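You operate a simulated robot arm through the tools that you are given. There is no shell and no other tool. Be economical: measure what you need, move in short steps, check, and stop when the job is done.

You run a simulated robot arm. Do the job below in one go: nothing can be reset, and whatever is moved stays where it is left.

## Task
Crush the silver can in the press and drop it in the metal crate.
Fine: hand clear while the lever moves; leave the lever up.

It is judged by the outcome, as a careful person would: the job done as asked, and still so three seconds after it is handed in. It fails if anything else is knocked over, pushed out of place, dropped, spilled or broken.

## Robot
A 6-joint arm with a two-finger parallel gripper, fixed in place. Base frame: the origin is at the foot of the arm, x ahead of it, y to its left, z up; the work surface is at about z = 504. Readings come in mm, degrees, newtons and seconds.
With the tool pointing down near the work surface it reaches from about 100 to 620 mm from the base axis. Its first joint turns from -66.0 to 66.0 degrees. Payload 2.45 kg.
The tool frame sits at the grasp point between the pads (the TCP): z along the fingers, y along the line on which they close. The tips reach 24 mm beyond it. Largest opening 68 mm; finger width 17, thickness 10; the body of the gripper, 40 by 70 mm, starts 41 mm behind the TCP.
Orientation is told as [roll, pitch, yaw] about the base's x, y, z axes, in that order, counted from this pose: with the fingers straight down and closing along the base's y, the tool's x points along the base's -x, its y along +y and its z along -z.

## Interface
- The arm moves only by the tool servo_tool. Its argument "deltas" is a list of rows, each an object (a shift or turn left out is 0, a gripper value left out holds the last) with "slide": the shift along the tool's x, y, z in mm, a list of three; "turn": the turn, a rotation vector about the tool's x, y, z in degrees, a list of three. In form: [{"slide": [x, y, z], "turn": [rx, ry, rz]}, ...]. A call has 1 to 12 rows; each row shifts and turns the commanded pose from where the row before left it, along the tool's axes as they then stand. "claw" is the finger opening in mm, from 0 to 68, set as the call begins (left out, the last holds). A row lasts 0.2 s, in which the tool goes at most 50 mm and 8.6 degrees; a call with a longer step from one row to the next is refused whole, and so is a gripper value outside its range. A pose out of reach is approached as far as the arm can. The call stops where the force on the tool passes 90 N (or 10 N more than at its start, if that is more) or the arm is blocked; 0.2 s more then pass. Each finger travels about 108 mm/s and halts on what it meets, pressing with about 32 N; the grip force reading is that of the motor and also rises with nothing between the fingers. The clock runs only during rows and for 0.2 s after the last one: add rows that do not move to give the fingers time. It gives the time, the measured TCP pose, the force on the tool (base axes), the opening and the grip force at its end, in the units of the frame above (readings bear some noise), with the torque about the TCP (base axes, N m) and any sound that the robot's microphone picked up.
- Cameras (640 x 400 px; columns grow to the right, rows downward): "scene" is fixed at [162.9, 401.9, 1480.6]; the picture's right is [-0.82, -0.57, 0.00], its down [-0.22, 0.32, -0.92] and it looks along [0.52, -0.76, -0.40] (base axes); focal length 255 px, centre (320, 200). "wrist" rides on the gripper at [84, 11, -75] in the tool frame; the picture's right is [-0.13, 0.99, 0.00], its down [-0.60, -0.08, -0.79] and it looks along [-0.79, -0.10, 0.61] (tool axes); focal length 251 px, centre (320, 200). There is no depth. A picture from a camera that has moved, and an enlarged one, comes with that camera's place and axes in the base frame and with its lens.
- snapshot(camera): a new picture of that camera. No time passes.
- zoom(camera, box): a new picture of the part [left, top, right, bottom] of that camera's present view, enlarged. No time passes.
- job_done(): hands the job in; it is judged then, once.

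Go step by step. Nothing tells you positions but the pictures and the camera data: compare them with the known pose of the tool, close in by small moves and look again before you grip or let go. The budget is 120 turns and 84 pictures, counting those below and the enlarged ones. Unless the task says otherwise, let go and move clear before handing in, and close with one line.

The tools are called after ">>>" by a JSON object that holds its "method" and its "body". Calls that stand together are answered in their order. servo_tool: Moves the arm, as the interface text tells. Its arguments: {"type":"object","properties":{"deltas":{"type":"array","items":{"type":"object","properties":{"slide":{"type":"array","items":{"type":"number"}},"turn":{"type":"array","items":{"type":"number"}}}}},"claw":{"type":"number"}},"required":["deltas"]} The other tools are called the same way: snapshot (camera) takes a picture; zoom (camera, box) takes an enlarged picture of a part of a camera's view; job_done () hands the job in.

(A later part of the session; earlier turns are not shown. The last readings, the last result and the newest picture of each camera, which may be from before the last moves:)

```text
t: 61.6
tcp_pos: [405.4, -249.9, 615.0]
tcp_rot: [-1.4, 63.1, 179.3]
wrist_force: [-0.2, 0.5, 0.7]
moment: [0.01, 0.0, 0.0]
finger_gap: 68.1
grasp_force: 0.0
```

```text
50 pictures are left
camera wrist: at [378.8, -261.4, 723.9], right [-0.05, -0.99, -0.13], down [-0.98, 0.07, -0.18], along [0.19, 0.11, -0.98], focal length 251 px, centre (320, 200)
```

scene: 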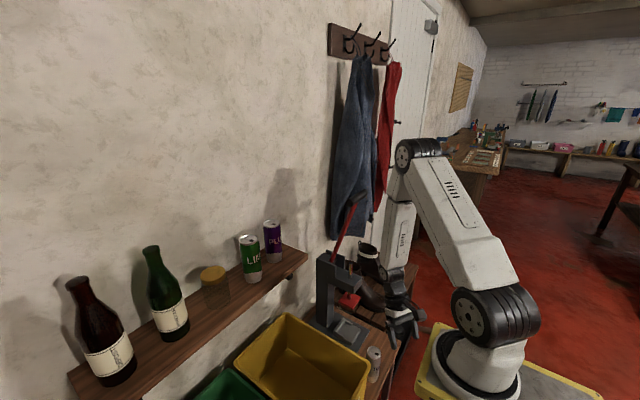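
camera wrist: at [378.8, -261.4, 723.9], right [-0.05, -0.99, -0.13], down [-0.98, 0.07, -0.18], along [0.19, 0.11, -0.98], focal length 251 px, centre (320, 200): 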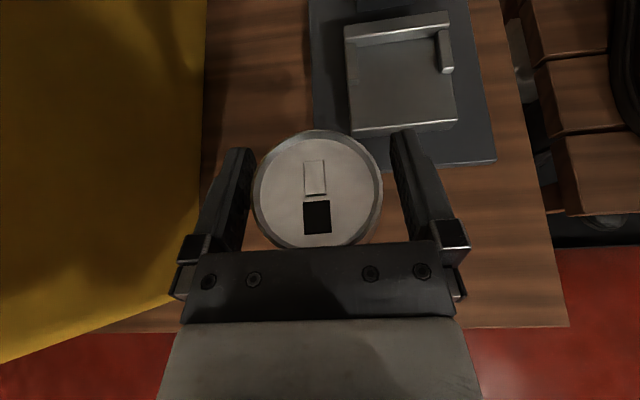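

The can stands free. Back off ~12 mm and flatten the tilt by 12°.

>>> {"method": "servo_tool", "body": {"deltas": [{"slide": [-2.7, 0, -5.3]}, {"slide": [-2.7, 0, -5.3]}, {"turn": [0, 6, 0]}, {"turn": [0, 6, 0]}, {}]}}

>>> {"method": "snapshot", "body": {"camera": "wrist"}}

```text
t: 62.8
tcp_pos: [403.4, -246.3, 614.5]
tcp_rot: [-2.1, 75.2, 178.3]
wrist_force: [0.0, 1.2, -0.3]
moment: [-0.01, -0.01, 0.0]
finger_gap: 67.8
grasp_force: 0.1
out of reach, approached as far as the arm can: row 3, 4
```

```text
49 pictures are left
camera wrist: at [353.7, -257.3, 715.5], right [-0.03, -0.99, -0.13], down [-0.92, 0.08, -0.38], along [0.39, 0.11, -0.92], focal length 251 px, centre (320, 200)
```

wrist: 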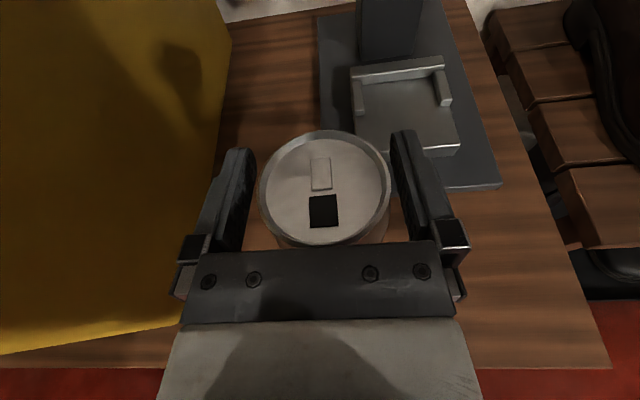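

The arm hits its inner limit here, leaving the can too close to the palm. I'll carry it sideways to about y=-305, set it down and regrasp nearer the tips.

>>> {"method": "servo_tool", "body": {"claw": 40, "deltas": [{}, {}, {}]}}

>>> {"method": "servo_tool", "body": {"deltas": [{"slide": [14.5, 0, -3.9]}, {"slide": [0, 29, 0]}, {"slide": [0, 29, 0]}, {"slide": [-6.8, 0, 1.8]}, {"slide": [-5.8, 0, 1.6]}, {}]}}

>>> {"method": "snapshot", "body": {"camera": "wrist"}}

```text
t: 63.6
tcp_pos: [403.6, -245.8, 614.0]
tcp_rot: [-2.3, 75.1, 178.1]
wrist_force: [0.2, 0.0, 0.0]
moment: [0.0, 0.01, -0.01]
finger_gap: 49.6
grasp_force: 32.1
```

```text
t: 65.0
tcp_pos: [426.1, -292.3, 615.8]
tcp_rot: [-2.3, 75.2, 178.2]
wrist_force: [1.1, -0.6, -0.4]
moment: [-0.03, 0.0, -0.01]
finger_gap: 49.6
grasp_force: 32.0
out of reach, approached as far as the arm can: row 2, 3
```

```text
48 pictures are left
camera wrist: at [376.7, -303.2, 716.8], right [-0.03, -0.99, -0.14], down [-0.92, 0.08, -0.38], along [0.39, 0.12, -0.92], focal length 251 px, centre (320, 200)
```

wrist: 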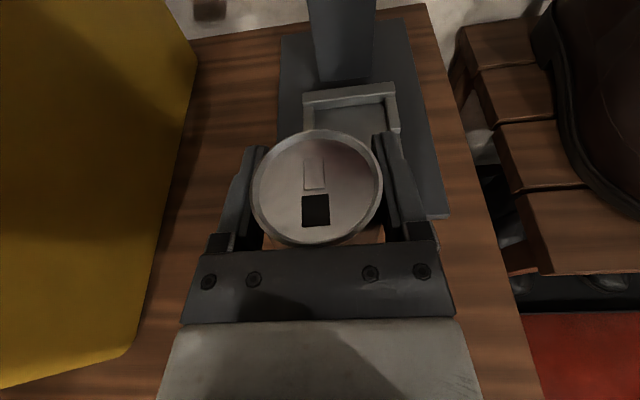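

The limit turns out to be the first joint; pointing the tool ~20° toward -y would relax it. I'll set the can at about (408,-260), then yaw the hand around it.

>>> {"method": "servo_tool", "body": {"deltas": [{"slide": [9.7, 0, -2.6]}, {"slide": [-3.4, -32, -12.6]}, {"slide": [-5.8, 0, 1.6]}, {"slide": [-5.6, 0, 1.5]}, {}]}}

>>> {"method": "snapshot", "body": {"camera": "wrist"}}

```text
t: 66.2
tcp_pos: [413.4, -260.3, 613.4]
tcp_rot: [-2.2, 75.1, 178.3]
wrist_force: [-0.4, -0.9, 1.4]
moment: [-0.03, 0.03, -0.03]
finger_gap: 49.7
grasp_force: 32.3
```

```text
47 pictures are left
camera wrist: at [363.6, -271.0, 715.2], right [-0.03, -0.99, -0.13], down [-0.92, 0.08, -0.38], along [0.39, 0.11, -0.92], focal length 251 px, centre (320, 200)
```

wrist: 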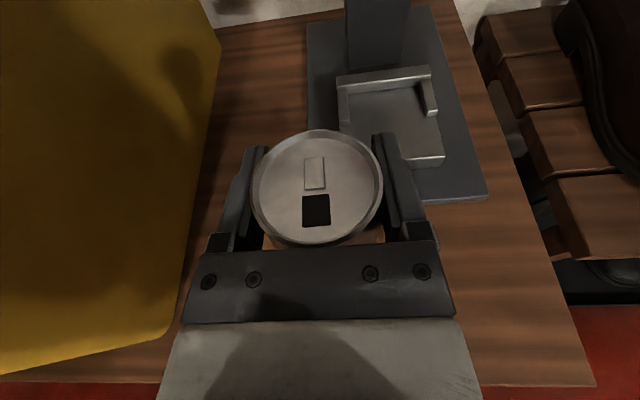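

>>> {"method": "servo_tool", "body": {"claw": 68, "deltas": [{}, {}, {}, {"turn": [-6.4, 0, 1.73]}, {"turn": [-6.4, 0, 1.73]}, {"turn": [-6.4, 0, 1.73]}, {"slide": [-3.1, 0, -11.6]}, {}]}}

>>> {"method": "snapshot", "body": {"camera": "wrist"}}

```text
t: 68.0
tcp_pos: [402.8, -256.5, 614.9]
tcp_rot: [-2.4, 74.9, 158.2]
wrist_force: [0.4, 0.1, 0.1]
moment: [0.0, 0.0, -0.03]
finger_gap: 68.0
grasp_force: 0.1
```

```text
46 pictures are left
camera wrist: at [351.3, -249.4, 715.3], right [-0.36, -0.92, -0.14], down [-0.84, 0.39, -0.38], along [0.4, -0.02, -0.92], focal length 251 px, centre (320, 200)
```

wrist: 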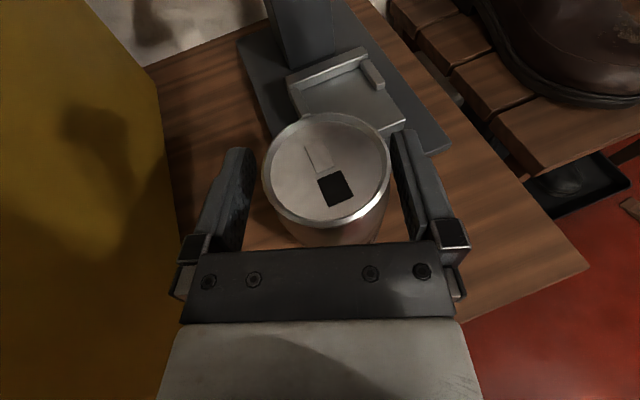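

Yaw worked. I need the can ~10 mm nearer the tips; back off more and centre sideways by 4 mm.

>>> {"method": "servo_tool", "body": {"deltas": [{"slide": [-1.4, 2, -5.3]}, {"slide": [-1.4, 2, -5.3]}, {}]}}

>>> {"method": "snapshot", "body": {"camera": "wrist"}}

```text
t: 68.8
tcp_pos: [391.1, -256.1, 613.8]
tcp_rot: [-2.5, 74.9, 158.3]
wrist_force: [-0.3, 0.3, 0.0]
moment: [0.0, -0.01, -0.04]
finger_gap: 68.0
grasp_force: 0.1
```

```text
45 pictures are left
camera wrist: at [340.1, -249.8, 715.1], right [-0.36, -0.92, -0.14], down [-0.84, 0.39, -0.38], along [0.4, -0.02, -0.92], focal length 251 px, centre (320, 200)
```

wrist: 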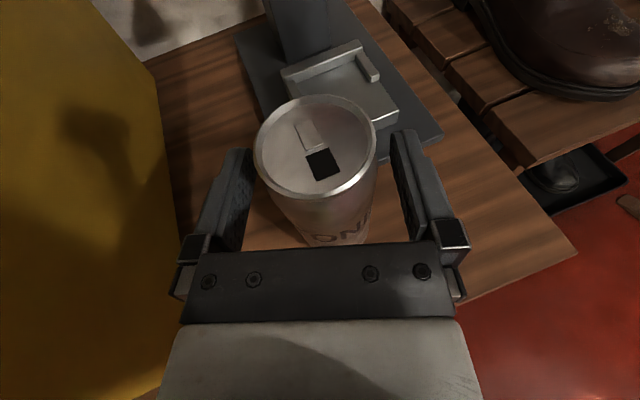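

The can is ~8 mm ahead of the TCP and centred. Grip.

>>> {"method": "servo_tool", "body": {"claw": 40, "deltas": [{}, {}, {}]}}

>>> {"method": "servo_tool", "body": {"deltas": [{"slide": [19.5, 0, -5.2]}, {"slide": [19.5, 0, -5.2]}, {}]}}

>>> {"method": "snapshot", "body": {"camera": "wrist"}}

>>> {"method": "zoom", "body": {"camera": "scene", "box": [310, 240, 410, 380]}}

```text
t: 69.6
tcp_pos: [392.0, -255.1, 614.4]
tcp_rot: [-2.4, 74.9, 158.2]
wrist_force: [-0.3, -0.2, 0.0]
moment: [-0.01, 0.02, 0.02]
finger_gap: 49.1
grasp_force: 31.9
```

```text
t: 70.4
tcp_pos: [391.5, -257.5, 654.1]
tcp_rot: [-2.5, 74.9, 158.2]
wrist_force: [-0.2, -0.4, 0.7]
moment: [0.01, -0.04, -0.01]
finger_gap: 49.0
grasp_force: 31.7
```

```text
44 pictures are left
camera wrist: at [340.0, -250.4, 755.6], right [-0.36, -0.92, -0.14], down [-0.84, 0.39, -0.38], along [0.4, -0.02, -0.92], focal length 251 px, centre (320, 200)
```

wrist: 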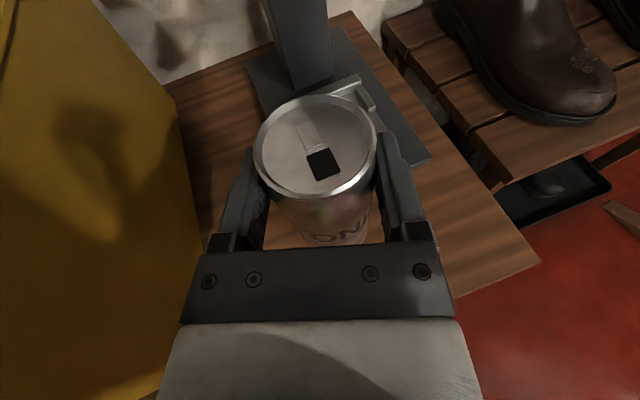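

```text
2.86 times, centred on (360, 310) of scene
camera zoom: at [162.9, 401.9, 1480.6], right [-0.82, -0.57, 0.0], down [-0.22, 0.32, -0.92], along [0.52, -0.76, -0.4], focal length 728 px, centre (206, -114)
```

zoom: 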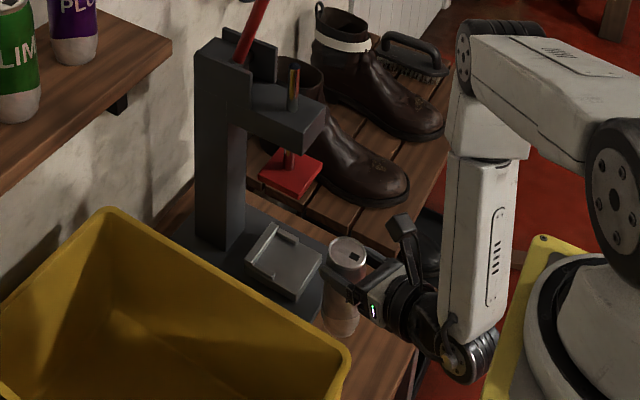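

Held upright. Advance toward the anvil, stopping short to check alignment.

>>> {"method": "servo_tool", "body": {"deltas": [{"slide": [12, 3.9, 36.7]}, {"slide": [12, 3.9, 36.7]}, {}]}}

>>> {"method": "snapshot", "body": {"camera": "wrist"}}

>>> {"method": "zoom", "body": {"camera": "scene", "box": [315, 255, 395, 345]}}

```text
t: 71.2
tcp_pos: [460.9, -288.8, 658.3]
tcp_rot: [-2.5, 75.0, 158.1]
wrist_force: [-0.3, -0.6, -0.5]
moment: [0.0, 0.03, -0.02]
finger_gap: 49.2
grasp_force: 31.6
```

```text
42 pictures are left
camera wrist: at [409.8, -283.3, 759.4], right [-0.36, -0.92, -0.14], down [-0.84, 0.39, -0.38], along [0.4, -0.02, -0.92], focal length 251 px, centre (320, 200)
```

wrist: 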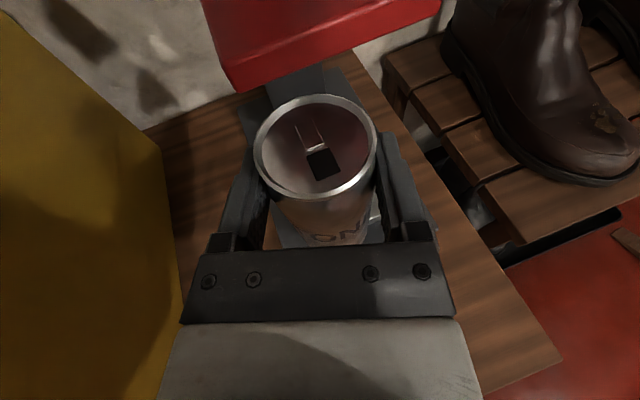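

```text
4.44 times, centred on (355, 300) of scene
camera zoom: at [162.9, 401.9, 1480.6], right [-0.82, -0.57, 0.0], down [-0.22, 0.32, -0.92], along [0.52, -0.76, -0.4], focal length 1133 px, centre (164, -244)
```

zoom: 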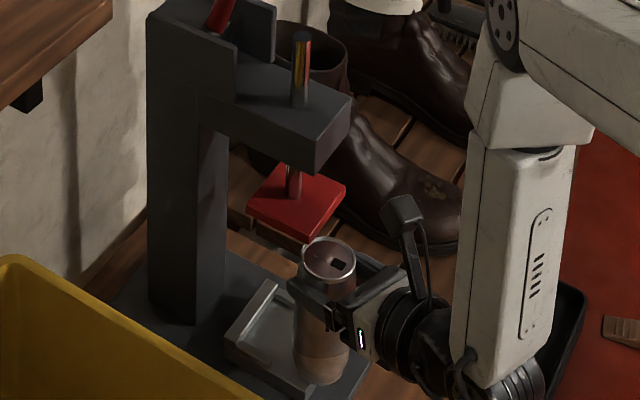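

Scene projection agrees with my can position to ~2 mm. Nest centre ≈(507,-309), platen underside ≈697. Move the can in, 3 mm lower.

>>> {"method": "servo_tool", "body": {"deltas": [{"slide": [2.7, 1.2, 13.8]}, {"slide": [2.7, 1.2, 13.8]}, {"slide": [2.6, 1.2, 13.9]}, {}]}}

>>> {"method": "zoom", "body": {"camera": "scene", "box": [315, 255, 395, 345]}}

>>> {"method": "snapshot", "body": {"camera": "wrist"}}

```text
t: 72.2
tcp_pos: [500.2, -306.1, 654.9]
tcp_rot: [-2.6, 74.9, 158.1]
wrist_force: [1.0, -0.4, -0.1]
moment: [-0.01, -0.03, -0.03]
finger_gap: 48.7
grasp_force: 32.4
```

```text
4.44 times, centred on (355, 300) of scene
camera zoom: at [162.9, 401.9, 1480.6], right [-0.82, -0.57, 0.0], down [-0.22, 0.32, -0.92], along [0.52, -0.76, -0.4], focal length 1133 px, centre (164, -244)
```

zoom: 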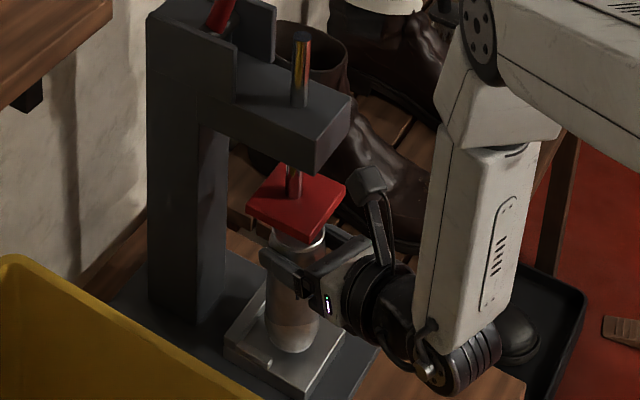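

```text
39 pictures are left
camera wrist: at [448.7, -300.4, 756.3], right [-0.36, -0.92, -0.14], down [-0.84, 0.39, -0.38], along [0.4, -0.02, -0.92], focal length 251 px, centre (320, 200)
```

wrist: 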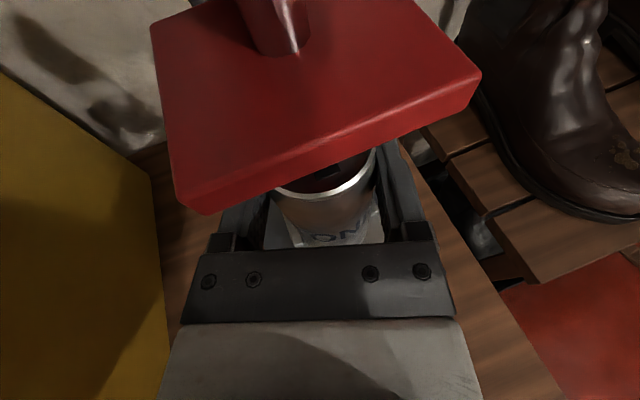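

The can is under the platen, over the anvil. Lower gently.

>>> {"method": "servo_tool", "body": {"deltas": [{"slide": [-2.9, 0, 0.8]}, {"slide": [-2.9, 0, 0.8]}, {}]}}

>>> {"method": "zoom", "body": {"camera": "scene", "box": [330, 295, 375, 345]}}

```text
t: 73.0
tcp_pos: [500.0, -307.1, 647.8]
tcp_rot: [-2.5, 74.8, 158.2]
wrist_force: [0.1, 0.4, -0.5]
moment: [0.01, 0.0, -0.01]
finger_gap: 48.8
grasp_force: 32.5
```

```text
8.00 times, centred on (352, 320) of scene
camera zoom: at [162.9, 401.9, 1480.6], right [-0.82, -0.57, 0.0], down [-0.22, 0.32, -0.92], along [0.52, -0.76, -0.4], focal length 2040 px, centre (60, -760)
```

zoom: 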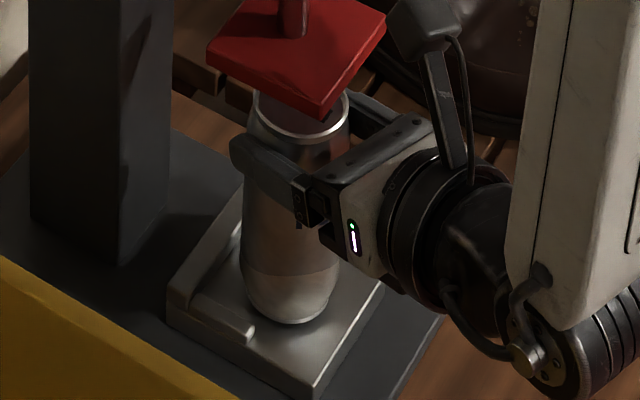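

Well aligned sideways; about 7 mm short in depth. Move 6 mm further in +x and then lower to contact.

>>> {"method": "servo_tool", "body": {"deltas": [{"slide": [0.7, -1, 2.8]}, {"slide": [0.8, -1, 2.7]}, {"slide": [-1.5, 0, 0.4]}, {}]}}

>>> {"method": "servo_tool", "body": {"deltas": [{"slide": [-1.5, 0, 0.4]}, {}]}}

>>> {"method": "zoom", "body": {"camera": "scene", "box": [330, 295, 375, 345]}}

```text
t: 74.0
tcp_pos: [505.9, -306.2, 647.5]
tcp_rot: [-2.4, 74.9, 158.1]
wrist_force: [-0.4, 0.0, -0.8]
moment: [0.02, -0.03, 0.01]
finger_gap: 49.2
grasp_force: 32.5
```

```text
t: 74.6
tcp_pos: [505.5, -307.4, 646.2]
tcp_rot: [-2.4, 74.9, 158.2]
wrist_force: [-0.2, -0.1, -0.8]
moment: [0.03, 0.02, -0.01]
finger_gap: 48.7
grasp_force: 32.4
```

```text
8.00 times, centred on (352, 320) of scene
camera zoom: at [162.9, 401.9, 1480.6], right [-0.82, -0.57, 0.0], down [-0.22, 0.32, -0.92], along [0.52, -0.76, -0.4], focal length 2040 px, centre (60, -760)
```

zoom: 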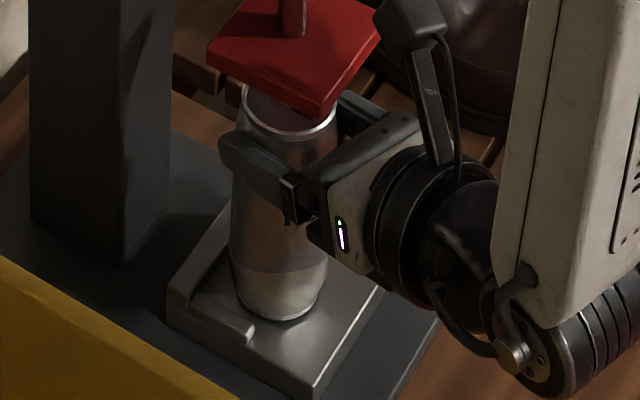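

>>> {"method": "servo_tool", "body": {"deltas": [{"slide": [-1, 0, 0.26]}, {"slide": [-1, 0, 0.26]}, {}]}}

>>> {"method": "servo_tool", "body": {"deltas": [{"slide": [-1, 0, 0.26]}, {"slide": [-1, 0, 0.26]}, {}]}}

```text
t: 75.4
tcp_pos: [506.7, -308.0, 643.7]
tcp_rot: [-2.5, 74.9, 158.2]
wrist_force: [-0.5, 0.4, 1.7]
moment: [-0.05, 0.01, -0.05]
finger_gap: 48.9
grasp_force: 31.8
```

```text
t: 76.2
tcp_pos: [507.0, -307.4, 643.5]
tcp_rot: [-2.0, 75.1, 158.5]
wrist_force: [0.4, -0.7, 14.5]
moment: [-0.22, -0.08, -0.01]
finger_gap: 48.7
grasp_force: 32.0
```

Contact on the anvil at the expected height. Ease up 1.5 mm and release.

>>> {"method": "servo_tool", "body": {"deltas": [{"slide": [1.3, 0, -0.35]}, {}]}}

>>> {"method": "servo_tool", "body": {"claw": 68, "deltas": [{}, {}, {}]}}

>>> {"method": "zoom", "body": {"camera": "scene", "box": [330, 295, 375, 345]}}

>>> {"method": "snapshot", "body": {"camera": "wrist"}}

```text
t: 76.8
tcp_pos: [505.8, -305.7, 643.0]
tcp_rot: [-2.4, 74.9, 158.2]
wrist_force: [0.6, -0.8, 7.4]
moment: [-0.32, -0.13, 0.02]
finger_gap: 49.0
grasp_force: 31.9
```

```text
t: 77.6
tcp_pos: [506.1, -307.9, 644.0]
tcp_rot: [-2.5, 74.8, 158.2]
wrist_force: [-0.9, 0.1, -0.1]
moment: [-0.03, 0.0, -0.01]
finger_gap: 68.0
grasp_force: 0.1
```

```text
8.00 times, centred on (352, 320) of scene
camera zoom: at [162.9, 401.9, 1480.6], right [-0.82, -0.57, 0.0], down [-0.22, 0.32, -0.92], along [0.52, -0.76, -0.4], focal length 2040 px, centre (60, -760)
```

zoom: 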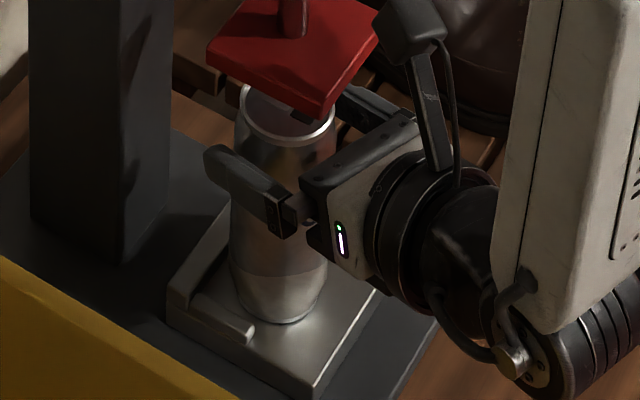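

```text
35 pictures are left
camera wrist: at [455.1, -300.5, 744.3], right [-0.36, -0.92, -0.14], down [-0.84, 0.39, -0.37], along [0.4, -0.02, -0.92], focal length 251 px, centre (320, 200)
```

wrist: 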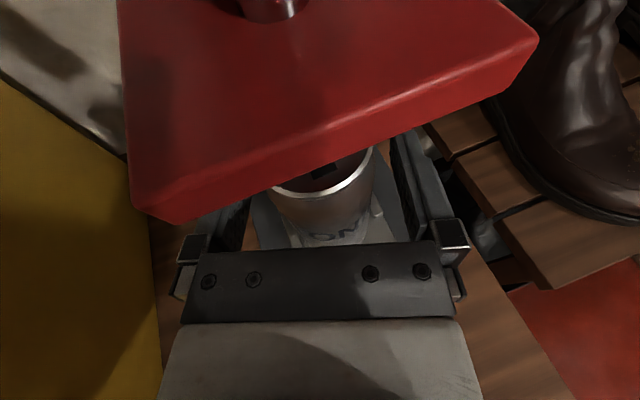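

The can stands upright in the nest. Withdraw straight back and lift away.

>>> {"method": "servo_tool", "body": {"deltas": [{"slide": [-4, 0, -15]}, {"slide": [-8.2, 0, -30.5]}, {"slide": [-8.2, 0, -30.5]}, {"slide": [-8.2, 0, -30.5]}, {"slide": [30, 0, -20]}, {"slide": [38, 0, -10]}, {"slide": [38, 0, -10]}, {"slide": [38, 0, -10]}, {"slide": [38, 0, -10]}, {}]}}

>>> {"method": "zoom", "body": {"camera": "scene", "box": [300, 190, 420, 350]}}

```text
t: 79.8
tcp_pos: [391.1, -268.3, 835.2]
tcp_rot: [-2.5, 74.8, 158.2]
wrist_force: [0.5, -0.1, 0.6]
moment: [0.0, -0.03, 0.0]
finger_gap: 68.0
grasp_force: 0.0
```

```text
2.50 times, centred on (360, 270) of scene
camera zoom: at [162.9, 401.9, 1480.6], right [-0.82, -0.57, 0.0], down [-0.22, 0.32, -0.92], along [0.52, -0.76, -0.4], focal length 637 px, centre (220, 25)
```

zoom: 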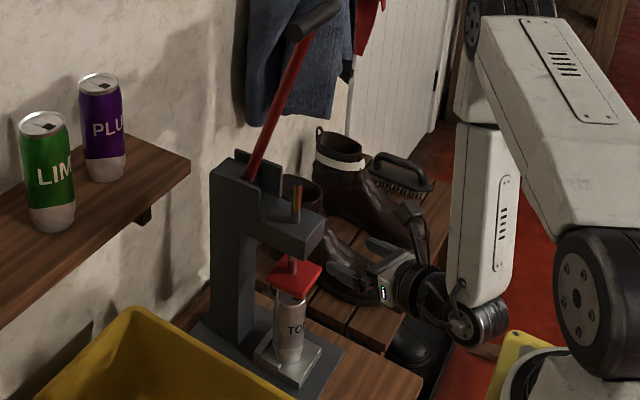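

Now unwind the wrist for tool-down work at the lever: reduce tilt, then swing back around.

>>> {"method": "servo_tool", "body": {"deltas": [{"turn": [0, -7.5, 0]}, {"turn": [0, -7.5, 0]}, {"turn": [0, -7.5, 0]}, {"turn": [0, -7.5, 0]}, {"turn": [0, -7.5, 0]}, {"turn": [0, -7.5, 0]}, {"slide": [0, -12.1, 0], "turn": [4.1, 0, -7.1]}, {"slide": [0, -12.1, 0], "turn": [4.1, 0, -7.1]}, {"slide": [0, -12.1, 0], "turn": [4.1, 0, -7.1]}, {"slide": [0, -12.1, 0], "turn": [4.1, 0, -7.1]}, {"slide": [0, -12.1, 0], "turn": [4.1, 0, -7.1]}, {}]}}

>>> {"method": "servo_tool", "body": {"deltas": [{"slide": [0, -12.1, 0], "turn": [4.1, 0, -7.1]}, {"slide": [0, -12.1, 0], "turn": [4.1, 0, -7.1]}, {"slide": [0, -12.1, 0], "turn": [4.1, 0, -7.1]}, {"slide": [0, -12.1, 0], "turn": [4.1, 0, -7.1]}, {"slide": [0, -12.1, 0], "turn": [4.1, 0, -7.1]}, {"slide": [0, -12.1, 0], "turn": [4.1, 0, -7.1]}, {"slide": [0, -12.1, 0], "turn": [4.1, 0, -7.1]}, {"slide": [0, -12.1, 0], "turn": [4.1, 0, -7.1]}, {"slide": [0, -12.1, 0], "turn": [4.1, 0, -7.1]}, {"slide": [0, -12.1, 0], "turn": [4.1, 0, -7.1]}, {"slide": [0, -12.1, 0], "turn": [4.1, 0, -7.1]}, {}]}}

>>> {"method": "servo_tool", "body": {"deltas": [{"slide": [0, -12.1, 0], "turn": [4.1, 0, -7.1]}, {"slide": [0, -12.1, 0], "turn": [4.1, 0, -7.1]}, {"slide": [0, -12.1, 0], "turn": [4.1, 0, -7.1]}, {"slide": [0, -12.1, 0], "turn": [4.1, 0, -7.1]}, {"slide": [0, -12.1, 0], "turn": [4.1, 0, -7.1]}, {}]}}

```text
t: 82.4
tcp_pos: [394.4, -210.1, 835.0]
tcp_rot: [-0.7, 30.3, -158.7]
wrist_force: [-0.3, -0.4, 0.6]
moment: [-0.02, -0.02, -0.01]
finger_gap: 67.9
grasp_force: 0.1
```

```text
t: 85.0
tcp_pos: [288.2, -154.0, 835.4]
tcp_rot: [0.5, 30.6, -67.9]
wrist_force: [0.9, 0.1, 0.2]
moment: [0.02, 0.01, 0.02]
finger_gap: 68.2
grasp_force: 0.0
```

```text
t: 86.4
tcp_pos: [241.2, -190.6, 835.8]
tcp_rot: [0.7, 30.2, -26.7]
wrist_force: [0.8, -0.5, -0.5]
moment: [0.03, -0.03, 0.03]
finger_gap: 68.0
grasp_force: 0.0
```

Now rise to lever height.

>>> {"method": "servo_tool", "body": {"deltas": [{"slide": [7.6, 1.7, -47.5]}, {"slide": [7.6, 1.7, -47.5]}, {"slide": [7.6, 1.7, -47.5]}, {"slide": [7.6, 1.7, -47.5]}, {"slide": [7.6, 1.7, -47.5]}, {"slide": [7.6, 1.7, -47.5]}, {"slide": [7.6, 1.7, -47.5]}, {"slide": [7.6, 1.7, -47.5]}, {"slide": [7.6, 1.7, -47.5]}, {"slide": [7.6, 1.7, -47.5]}, {"slide": [7.6, 1.7, -47.5]}, {}]}}

>>> {"method": "servo_tool", "body": {"claw": 52, "deltas": [{"turn": [0, -7.5, 0]}, {"turn": [0, -7.5, 0]}, {"turn": [0, -7.5, 0]}, {"turn": [0, -7.5, 0]}, {"turn": [0, 0, -6.7]}, {"turn": [0, 0, -6.7]}, {"turn": [0, 0, -6.7]}, {"turn": [0, 0, -6.6]}, {}]}}

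>>> {"method": "snapshot", "body": {"camera": "wrist"}}

>>> {"method": "zoom", "body": {"camera": "scene", "box": [300, 50, 460, 260]}}

```text
t: 89.0
tcp_pos: [404.4, -257.2, 1298.3]
tcp_rot: [0.6, 30.0, -26.9]
wrist_force: [-0.3, 0.2, -0.4]
moment: [-0.03, 0.02, -0.03]
finger_gap: 67.9
grasp_force: 0.1
out of reach, approached as far as the arm can: row 11
```

```text
t: 91.0
tcp_pos: [403.9, -259.4, 1298.0]
tcp_rot: [0.6, -0.1, -0.5]
wrist_force: [0.6, 0.2, -0.2]
moment: [-0.03, -0.02, 0.05]
finger_gap: 52.0
grasp_force: 0.0
```

```text
33 pictures are left
camera wrist: at [321.7, -247.5, 1374.4], right [0.14, 0.99, 0.01], down [0.6, -0.09, 0.79], along [0.79, -0.1, -0.61], focal length 251 px, centre (320, 200)
```

wrist: 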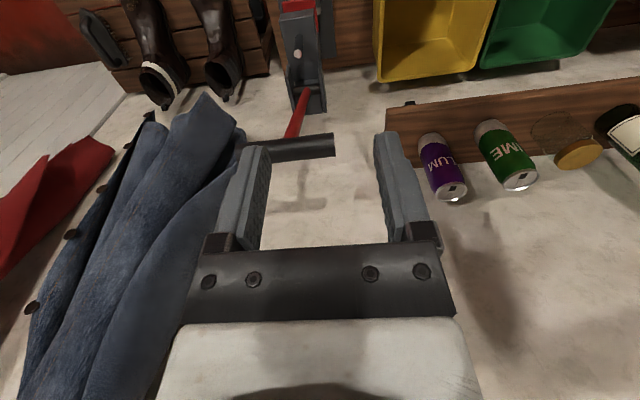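

```text
1.90 times, centred on (380, 155) of scene
camera zoom: at [162.9, 401.9, 1480.6], right [-0.82, -0.57, 0.0], down [-0.22, 0.32, -0.92], along [0.52, -0.76, -0.4], focal length 486 px, centre (206, 286)
```

zoom: 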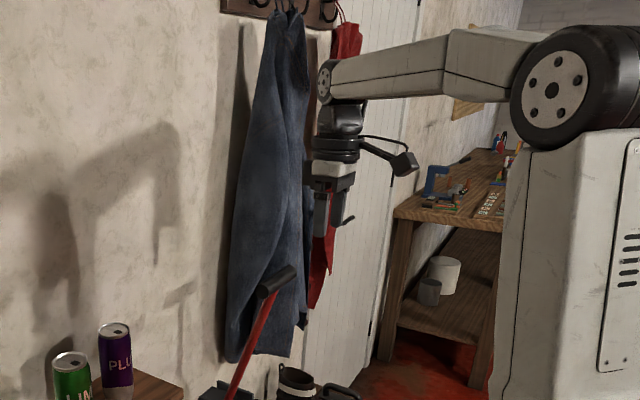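

The handle bar centre is ≈(495,-302,1160), 94 mm long along y. I'll move the open fingers above and behind it so they straddle the lever.

>>> {"method": "servo_tool", "body": {"deltas": [{"slide": [-32.8, -10.8, 14.5]}, {"slide": [-32.8, -10.8, 14.5]}, {"slide": [-32.8, -10.8, 14.5]}, {"slide": [-32.8, -10.8, 14.5]}, {}]}}

>>> {"method": "snapshot", "body": {"camera": "wrist"}}

>>> {"method": "zoom", "body": {"camera": "scene", "box": [320, 130, 420, 240]}}

```text
t: 92.2
tcp_pos: [536.9, -303.3, 1239.8]
tcp_rot: [0.7, -0.1, -0.6]
wrist_force: [-0.2, 0.4, -0.3]
moment: [0.02, -0.02, 0.03]
finger_gap: 52.1
grasp_force: 0.0
```

```text
31 pictures are left
camera wrist: at [453.0, -291.2, 1316.1], right [0.14, 0.99, 0.01], down [0.6, -0.09, 0.79], along [0.79, -0.1, -0.61], focal length 251 px, centre (320, 200)
```

wrist: 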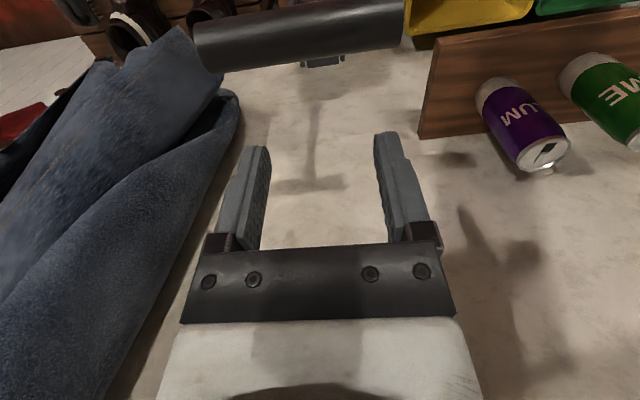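

```text
3.64 times, centred on (370, 185) of scene
camera zoom: at [162.9, 401.9, 1480.6], right [-0.82, -0.57, 0.0], down [-0.22, 0.32, -0.92], along [0.52, -0.76, -0.4], focal length 927 px, centre (138, 254)
```

zoom: 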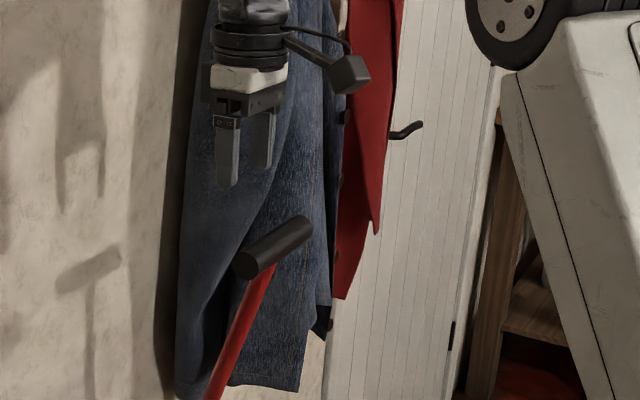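

>>> {"method": "servo_tool", "body": {"deltas": [{"slide": [0, 0, 30]}, {"slide": [0, 0, 30]}, {"slide": [0, 0, 30]}, {"slide": [0, 0, 12]}, {}]}}

>>> {"method": "zoom", "body": {"camera": "scene", "box": [320, 150, 400, 240]}}

```text
t: 93.4
tcp_pos: [535.4, -302.8, 1138.2]
tcp_rot: [0.6, -0.1, -0.6]
wrist_force: [-0.1, 0.3, 0.3]
moment: [-0.03, -0.03, -0.01]
finger_gap: 52.3
grasp_force: 0.0
```

```text
4.44 times, centred on (360, 195) of scene
camera zoom: at [162.9, 401.9, 1480.6], right [-0.82, -0.57, 0.0], down [-0.22, 0.32, -0.92], along [0.52, -0.76, -0.4], focal length 1133 px, centre (142, 222)
```

zoom: 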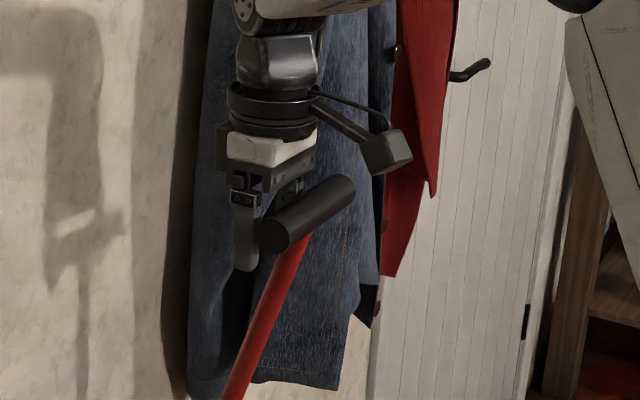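

Fingers sit behind the bar. Begin pulling toward the robot along the lever's arc, watching the force.

>>> {"method": "servo_tool", "body": {"deltas": [{"slide": [10, 0, 0]}, {"slide": [22, 0, 5]}, {"slide": [22, 0, 8]}, {}]}}

>>> {"method": "zoom", "body": {"camera": "scene", "box": [300, 150, 420, 340]}}

```text
t: 94.4
tcp_pos: [481.7, -300.9, 1125.0]
tcp_rot: [0.6, 0.0, -0.6]
wrist_force: [-0.3, 0.1, 0.5]
moment: [-0.02, -0.02, 0.01]
finger_gap: 52.1
grasp_force: 0.1
```

```text
2.11 times, centred on (360, 245) of scene
camera zoom: at [162.9, 401.9, 1480.6], right [-0.82, -0.57, 0.0], down [-0.22, 0.32, -0.92], along [0.52, -0.76, -0.4], focal length 537 px, centre (236, 105)
```

zoom: 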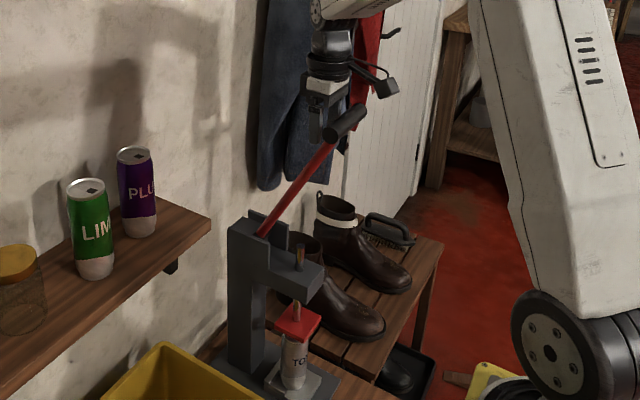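

The lever moves freely and the platen is coming down. Continue.

>>> {"method": "servo_tool", "body": {"deltas": [{"slide": [20.5, 0, 10.5]}, {"slide": [20.5, 0, 11.5]}, {}]}}

>>> {"method": "servo_tool", "body": {"deltas": [{"slide": [19, 0, 13]}, {"slide": [19, 0, 14]}, {}]}}

>>> {"method": "zoom", "body": {"camera": "scene", "box": [300, 150, 420, 340]}}

```text
t: 95.2
tcp_pos: [440.5, -299.9, 1104.3]
tcp_rot: [0.6, -0.1, -0.6]
wrist_force: [-0.4, 0.3, -0.4]
moment: [0.0, -0.02, 0.03]
finger_gap: 52.1
grasp_force: 0.1
```

```text
t: 96.0
tcp_pos: [403.9, -301.3, 1076.6]
tcp_rot: [0.4, -0.3, -0.4]
wrist_force: [25.4, 0.4, -1.4]
moment: [0.0, 0.07, 0.93]
finger_gap: 52.6
grasp_force: 0.7
```

```text
2.11 times, centred on (360, 245) of scene
camera zoom: at [163.8, 401.9, 1480.5], right [-0.82, -0.57, 0.0], down [-0.23, 0.32, -0.92], along [0.52, -0.76, -0.4], focal length 537 px, centre (236, 105)
```

zoom: 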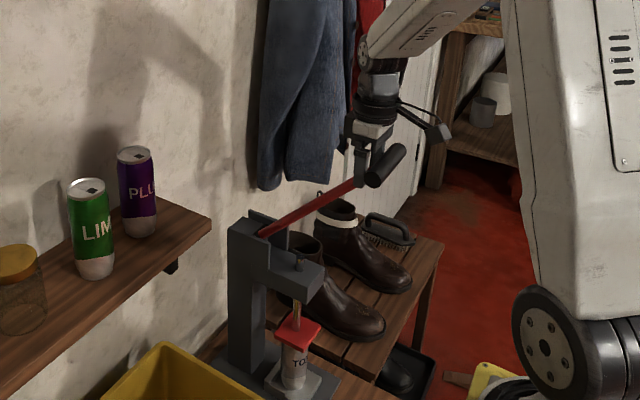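

Crushing resistance has begun (25 N). I lower the hand so the palm bears on the bar from above, then keep following the arc.

>>> {"method": "servo_tool", "body": {"deltas": [{"slide": [0, 0, 13]}, {"slide": [0, 0, 12]}, {"slide": [15, 0, 16]}, {"slide": [15, 0, 16]}, {}]}}

>>> {"method": "zoom", "body": {"camera": "scene", "box": [300, 170, 440, 340]}}

```text
t: 97.2
tcp_pos: [373.5, -299.0, 1017.9]
tcp_rot: [0.6, -0.1, -0.5]
wrist_force: [24.0, -1.7, -2.6]
moment: [0.14, 0.58, 0.89]
finger_gap: 53.5
grasp_force: 1.0
```

```text
2.35 times, centred on (370, 255) of scene
camera zoom: at [163.7, 401.8, 1480.6], right [-0.82, -0.57, 0.0], down [-0.23, 0.32, -0.92], along [0.52, -0.76, -0.4], focal length 600 px, centre (202, 71)
```

zoom: 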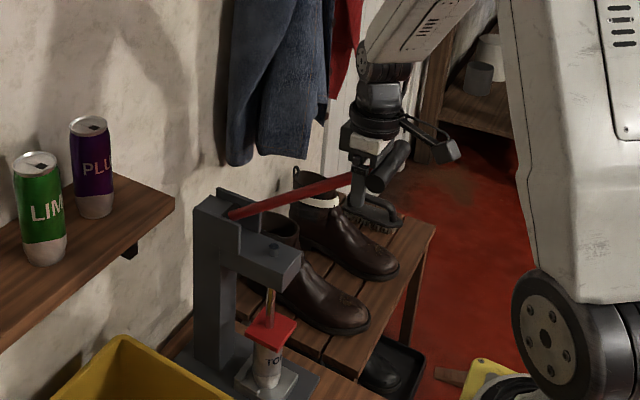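

>>> {"method": "servo_tool", "body": {"deltas": [{"slide": [13, 0, 18.5]}, {"slide": [13, 0, 18.5]}, {}]}}

>>> {"method": "servo_tool", "body": {"deltas": [{"slide": [10, 0, 20]}, {"slide": [10, 0, 20]}, {}]}}

>>> {"method": "zoom", "body": {"camera": "scene", "box": [300, 170, 440, 340]}}

```text
t: 98.0
tcp_pos: [348.1, -298.4, 980.3]
tcp_rot: [0.5, -0.2, -0.5]
wrist_force: [27.1, -1.7, -1.6]
moment: [0.11, 0.67, 1.01]
finger_gap: 53.3
grasp_force: 0.2
```

```text
t: 98.8
tcp_pos: [329.7, -299.6, 941.5]
tcp_rot: [0.5, -0.2, -0.4]
wrist_force: [34.2, -3.6, -1.6]
moment: [0.12, 0.78, 1.29]
finger_gap: 54.0
grasp_force: 1.3
```

```text
2.35 times, centred on (370, 255) of scene
camera zoom: at [163.9, 401.8, 1480.5], right [-0.82, -0.57, 0.0], down [-0.23, 0.32, -0.92], along [0.52, -0.76, -0.4], focal length 600 px, centre (202, 71)
```

zoom: 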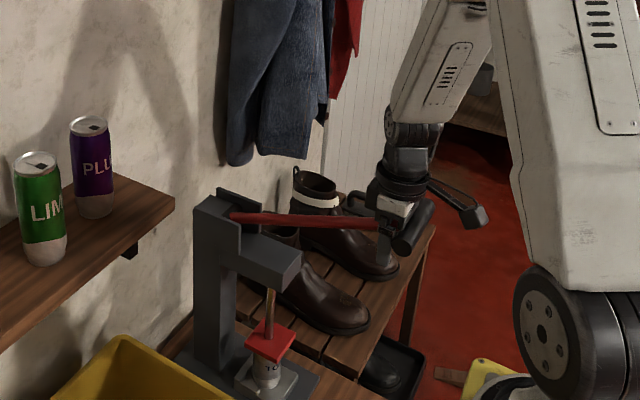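

The can is being crushed (about half height). Continue.

>>> {"method": "servo_tool", "body": {"deltas": [{"slide": [7.5, 0, 21.5]}, {"slide": [7.5, 0, 21.5]}, {}]}}

>>> {"method": "zoom", "body": {"camera": "scene", "box": [300, 170, 440, 340]}}

```text
t: 99.6
tcp_pos: [316.6, -300.0, 900.4]
tcp_rot: [0.2, -0.2, -0.3]
wrist_force: [46.6, -1.9, 0.0]
moment: [0.04, 0.97, 1.55]
finger_gap: 52.8
grasp_force: 0.8
```

```text
2.35 times, centred on (370, 255) of scene
camera zoom: at [164.2, 401.9, 1480.5], right [-0.82, -0.57, 0.0], down [-0.23, 0.32, -0.92], along [0.52, -0.76, -0.4], focal length 600 px, centre (202, 71)
```

zoom: 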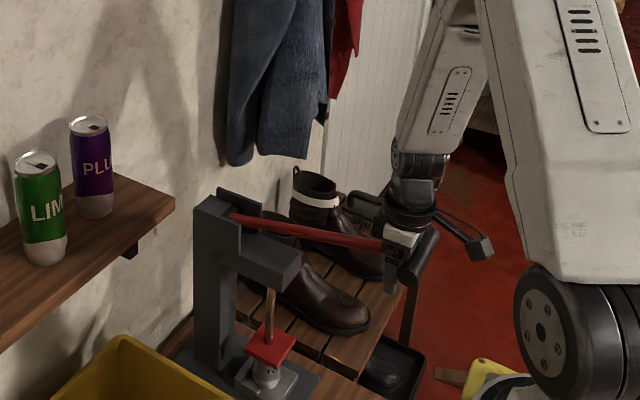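

Pushing sideways is now inefficient. I'll lift off, turn the hand 90° and straddle the bar from above at its +y half, so the palm can press straight down.

>>> {"method": "servo_tool", "body": {"deltas": [{"slide": [-6, 0, 0]}, {"slide": [0, 0, -40]}, {"slide": [0, 0, -40]}, {"slide": [0, 0, -40]}, {}]}}

>>> {"method": "zoom", "body": {"camera": "scene", "box": [300, 170, 440, 340]}}

```text
t: 100.3
tcp_pos: [329.5, -298.3, 939.3]
tcp_rot: [0.0, -0.9, 0.0]
wrist_force: [27.1, 3.2, -13.0]
moment: [-0.01, 0.49, 0.18]
finger_gap: 54.0
grasp_force: 1.5
stopped in row 3: the force on the tool passed its limit at 115 N (the readings are from after the stop); the commanded pose is now the measured one
```

```text
2.35 times, centred on (370, 255) of scene
camera zoom: at [163.8, 401.8, 1480.5], right [-0.82, -0.57, 0.0], down [-0.23, 0.32, -0.92], along [0.52, -0.76, -0.4], focal length 600 px, centre (202, 71)
```

zoom: 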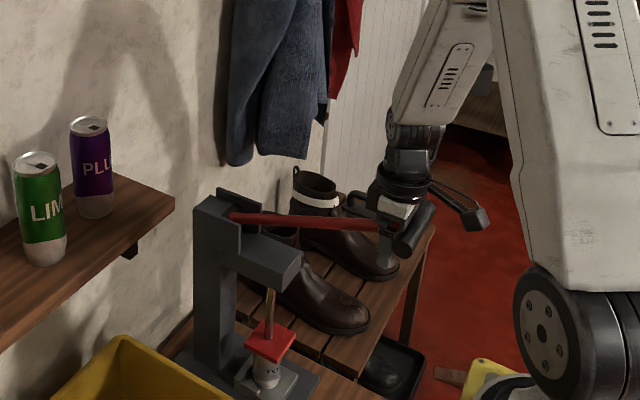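

The bar was dragged up by friction with the fingers. Move +x to release contact first.

>>> {"method": "servo_tool", "body": {"deltas": [{"slide": [-12, 0, 0]}, {"slide": [-12, 0, 0]}, {"slide": [-10, 0, 0]}, {}]}}

>>> {"method": "zoom", "body": {"camera": "scene", "box": [350, 200, 430, 300]}}

>>> {"method": "snapshot", "body": {"camera": "wrist"}}

```text
t: 101.3
tcp_pos: [360.0, -297.8, 940.3]
tcp_rot: [0.2, -0.6, -0.2]
wrist_force: [-0.1, -0.2, -0.6]
moment: [-0.01, -0.01, 0.02]
finger_gap: 52.0
grasp_force: 0.1
```

```text
4.00 times, centred on (390, 250) of scene
camera zoom: at [162.9, 401.9, 1480.6], right [-0.82, -0.57, 0.0], down [-0.22, 0.32, -0.92], along [0.52, -0.76, -0.4], focal length 1020 px, centre (40, 0)
```

zoom: 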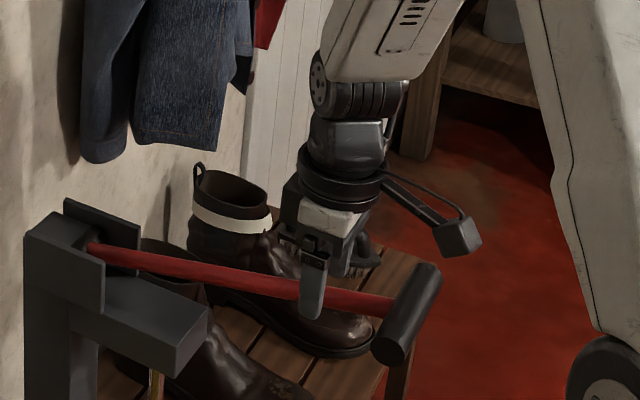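

```text
21 pictures are left
camera wrist: at [275.6, -286.2, 1015.6], right [0.13, 0.99, 0.0], down [0.59, -0.08, 0.8], along [0.79, -0.1, -0.6], focal length 251 px, centre (320, 200)
```

wrist: 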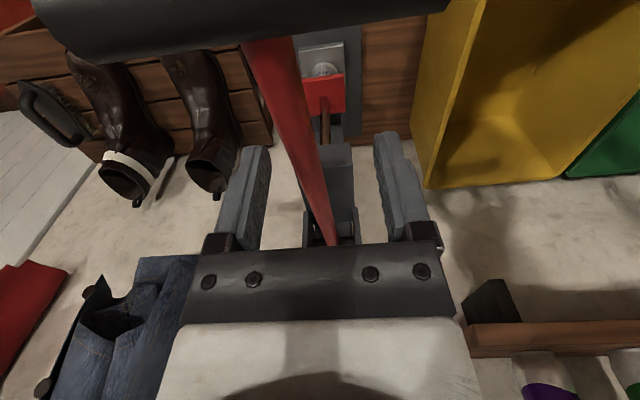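

The lever is free and stays put. The fingers already straddle the red rod, so I'll press the palm straight down on the rod just behind the bar.

>>> {"method": "servo_tool", "body": {"deltas": [{"slide": [14, 0, 20]}, {"slide": [13, 0, 20]}, {"slide": [0, 0, 10]}, {}]}}

>>> {"method": "servo_tool", "body": {"deltas": [{"slide": [0, 0, 10]}, {"slide": [0, 0, 10]}, {"slide": [0, 0, 10]}, {}]}}

```text
t: 102.3
tcp_pos: [333.5, -298.7, 890.7]
tcp_rot: [0.1, -0.7, -0.2]
wrist_force: [-0.4, -0.2, 0.7]
moment: [0.03, 0.0, -0.02]
finger_gap: 51.9
grasp_force: 0.0
```

```text
t: 103.3
tcp_pos: [334.1, -297.8, 860.8]
tcp_rot: [0.2, -0.8, -0.3]
wrist_force: [-4.3, -1.6, 11.7]
moment: [-0.08, 0.04, -0.04]
finger_gap: 52.1
grasp_force: 0.1
```

Palm contact with only 12 N vertical; continue pressing down.

>>> {"method": "servo_tool", "body": {"deltas": [{"slide": [0, 0, 10]}, {"slide": [0, 0, 10]}, {"slide": [0, 0, 8]}, {}]}}

>>> {"method": "zoom", "body": {"camera": "scene", "box": [310, 210, 430, 345]}}

```text
t: 104.3
tcp_pos: [335.2, -296.3, 832.8]
tcp_rot: [0.2, -0.7, -0.1]
wrist_force: [-5.8, -0.7, 10.3]
moment: [-0.12, -0.04, -0.07]
finger_gap: 52.0
grasp_force: 0.1
```

```text
2.96 times, centred on (370, 278) of scene
camera zoom: at [162.7, 402.0, 1480.6], right [-0.82, -0.57, 0.0], down [-0.22, 0.32, -0.92], along [0.52, -0.76, -0.39], focal length 755 px, centre (172, -30)
```

zoom: 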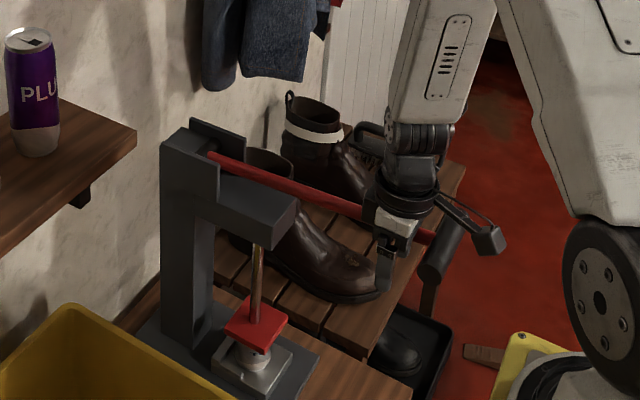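

>>> {"method": "servo_tool", "body": {"deltas": [{"slide": [0, 0, 10]}, {"slide": [0, 0, 10]}, {"slide": [0, 0, 10]}, {}]}}

>>> {"method": "servo_tool", "body": {"deltas": [{"slide": [0, 0, 10]}, {"slide": [0, 0, 10]}, {"slide": [0, 0, 5]}, {}]}}

>>> {"method": "zoom", "body": {"camera": "scene", "box": [310, 210, 430, 345]}}

```text
t: 105.3
tcp_pos: [334.5, -297.2, 802.3]
tcp_rot: [0.0, -0.9, -0.2]
wrist_force: [-8.9, 0.6, 14.1]
moment: [-0.18, -0.91, -0.05]
finger_gap: 52.2
grasp_force: 0.0
```

```text
t: 106.0
tcp_pos: [336.2, -296.9, 784.6]
tcp_rot: [0.0, -1.0, 0.1]
wrist_force: [-13.0, 13.6, 33.6]
moment: [-0.96, -1.92, 0.37]
finger_gap: 52.1
grasp_force: 0.0
stopped in row 3: the force on the tool passed its limit at 105 N (the readings are from after the stop); the commanded pose is now the measured one
```

```text
2.96 times, centred on (370, 278) of scene
camera zoom: at [162.1, 402.6, 1480.5], right [-0.82, -0.57, 0.0], down [-0.22, 0.32, -0.92], along [0.52, -0.76, -0.39], focal length 755 px, centre (172, -30)
```

zoom: 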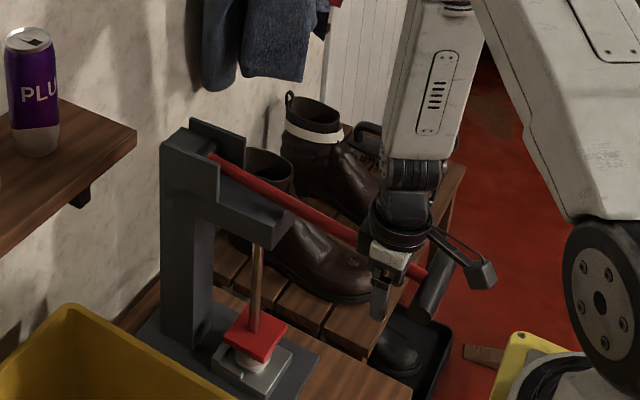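

The lever reached its hard stop (>100 N) with the can flattened under the platen. Now to raise it: the fingers straddle the rod, so I ease up and close on it.

>>> {"method": "servo_tool", "body": {"deltas": [{"slide": [0, 0, -12]}, {"slide": [0, 0, -13]}, {}]}}

>>> {"method": "servo_tool", "body": {"claw": 5, "deltas": [{}, {}, {}]}}

>>> {"method": "zoom", "body": {"camera": "scene", "box": [310, 210, 430, 345]}}

```text
t: 106.8
tcp_pos: [336.1, -298.2, 809.0]
tcp_rot: [-0.1, -1.0, 0.1]
wrist_force: [-1.4, -0.4, -0.8]
moment: [-0.04, -0.02, 0.0]
finger_gap: 52.1
grasp_force: 0.0
```

```text
t: 107.6
tcp_pos: [336.9, -302.9, 809.2]
tcp_rot: [-0.5, -1.2, 0.0]
wrist_force: [-12.4, -35.0, 1.7]
moment: [0.11, -0.38, -0.22]
finger_gap: 33.2
grasp_force: 17.4
```

```text
2.96 times, centred on (370, 278) of scene
camera zoom: at [162.6, 401.1, 1480.9], right [-0.82, -0.57, 0.0], down [-0.22, 0.33, -0.92], along [0.52, -0.75, -0.4], focal length 755 px, centre (172, -30)
```

zoom: 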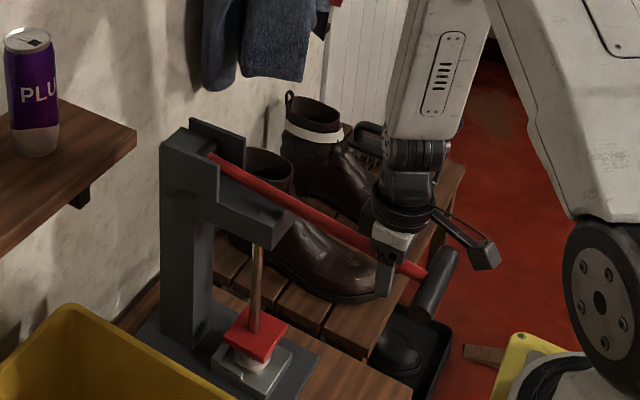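

One finger met the rod first; shift about 8 mm toward -y to centre the grip.

>>> {"method": "servo_tool", "body": {"deltas": [{"slide": [0, -4, 0]}, {"slide": [0, -4, 0]}, {}, {}]}}

```text
t: 108.6
tcp_pos: [337.9, -307.1, 810.1]
tcp_rot: [-0.3, -1.1, 0.2]
wrist_force: [6.6, -19.9, -2.8]
moment: [0.08, 0.2, 0.01]
finger_gap: 20.7
grasp_force: 9.4
```

>>> {"method": "servo_tool", "body": {"deltas": [{"slide": [0, -3, 0]}, {}, {}]}}

```text
t: 109.4
tcp_pos: [338.1, -310.4, 808.4]
tcp_rot: [0.0, -0.9, 0.2]
wrist_force: [16.8, -2.6, 4.4]
moment: [0.02, -0.41, -0.16]
finger_gap: 17.7
grasp_force: 35.7
```

Gripped evenly at 18 mm. Raise along the arc.

>>> {"method": "servo_tool", "body": {"deltas": [{"slide": [0.6, 0, -23]}, {"slide": [0.6, 0, -23]}, {"slide": [-3, 0, -22.7]}, {"slide": [-3.7, 0, -22.7]}, {}]}}

>>> {"method": "servo_tool", "body": {"deltas": [{"slide": [-6.5, 0, -21.7]}, {"slide": [-7.9, 0, -21.7]}, {"slide": [-10, 0, -20.2]}, {"slide": [-11.8, 0, -20.2]}, {}]}}

>>> {"method": "zoom", "body": {"camera": "scene", "box": [300, 170, 430, 345]}}

```text
t: 110.6
tcp_pos: [339.3, -309.1, 901.1]
tcp_rot: [0.0, -0.7, 0.0]
wrist_force: [-10.8, -13.2, -8.0]
moment: [-0.05, 1.1, -0.17]
finger_gap: 17.8
grasp_force: 36.2
```

```text
t: 111.8
tcp_pos: [376.4, -310.0, 986.6]
tcp_rot: [-0.3, -1.1, 0.1]
wrist_force: [-4.7, -13.3, -1.1]
moment: [-0.14, -0.1, 0.08]
finger_gap: 17.7
grasp_force: 35.8
```

```text
2.29 times, centred on (365, 258) of scene
camera zoom: at [162.8, 401.5, 1480.8], right [-0.82, -0.57, 0.0], down [-0.22, 0.32, -0.92], along [0.52, -0.76, -0.4], focal length 583 px, centre (217, 69)
```

zoom: 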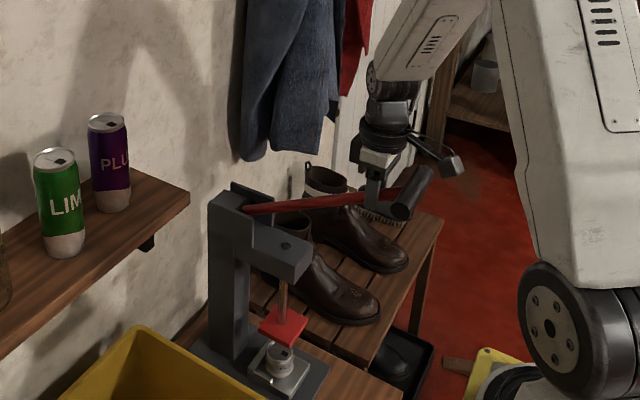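

The lever follows, and the flattened can stays on the anvil. Continue up to about 45°.

>>> {"method": "servo_tool", "body": {"deltas": [{"slide": [-13.3, 0, -18]}, {"slide": [-15.2, 0, -17.9]}, {}]}}

```text
t: 112.6
tcp_pos: [403.7, -311.7, 1021.5]
tcp_rot: [-0.1, -1.0, 0.0]
wrist_force: [-2.2, -15.6, -3.0]
moment: [-0.21, 0.15, 0.05]
finger_gap: 17.7
grasp_force: 36.3
```

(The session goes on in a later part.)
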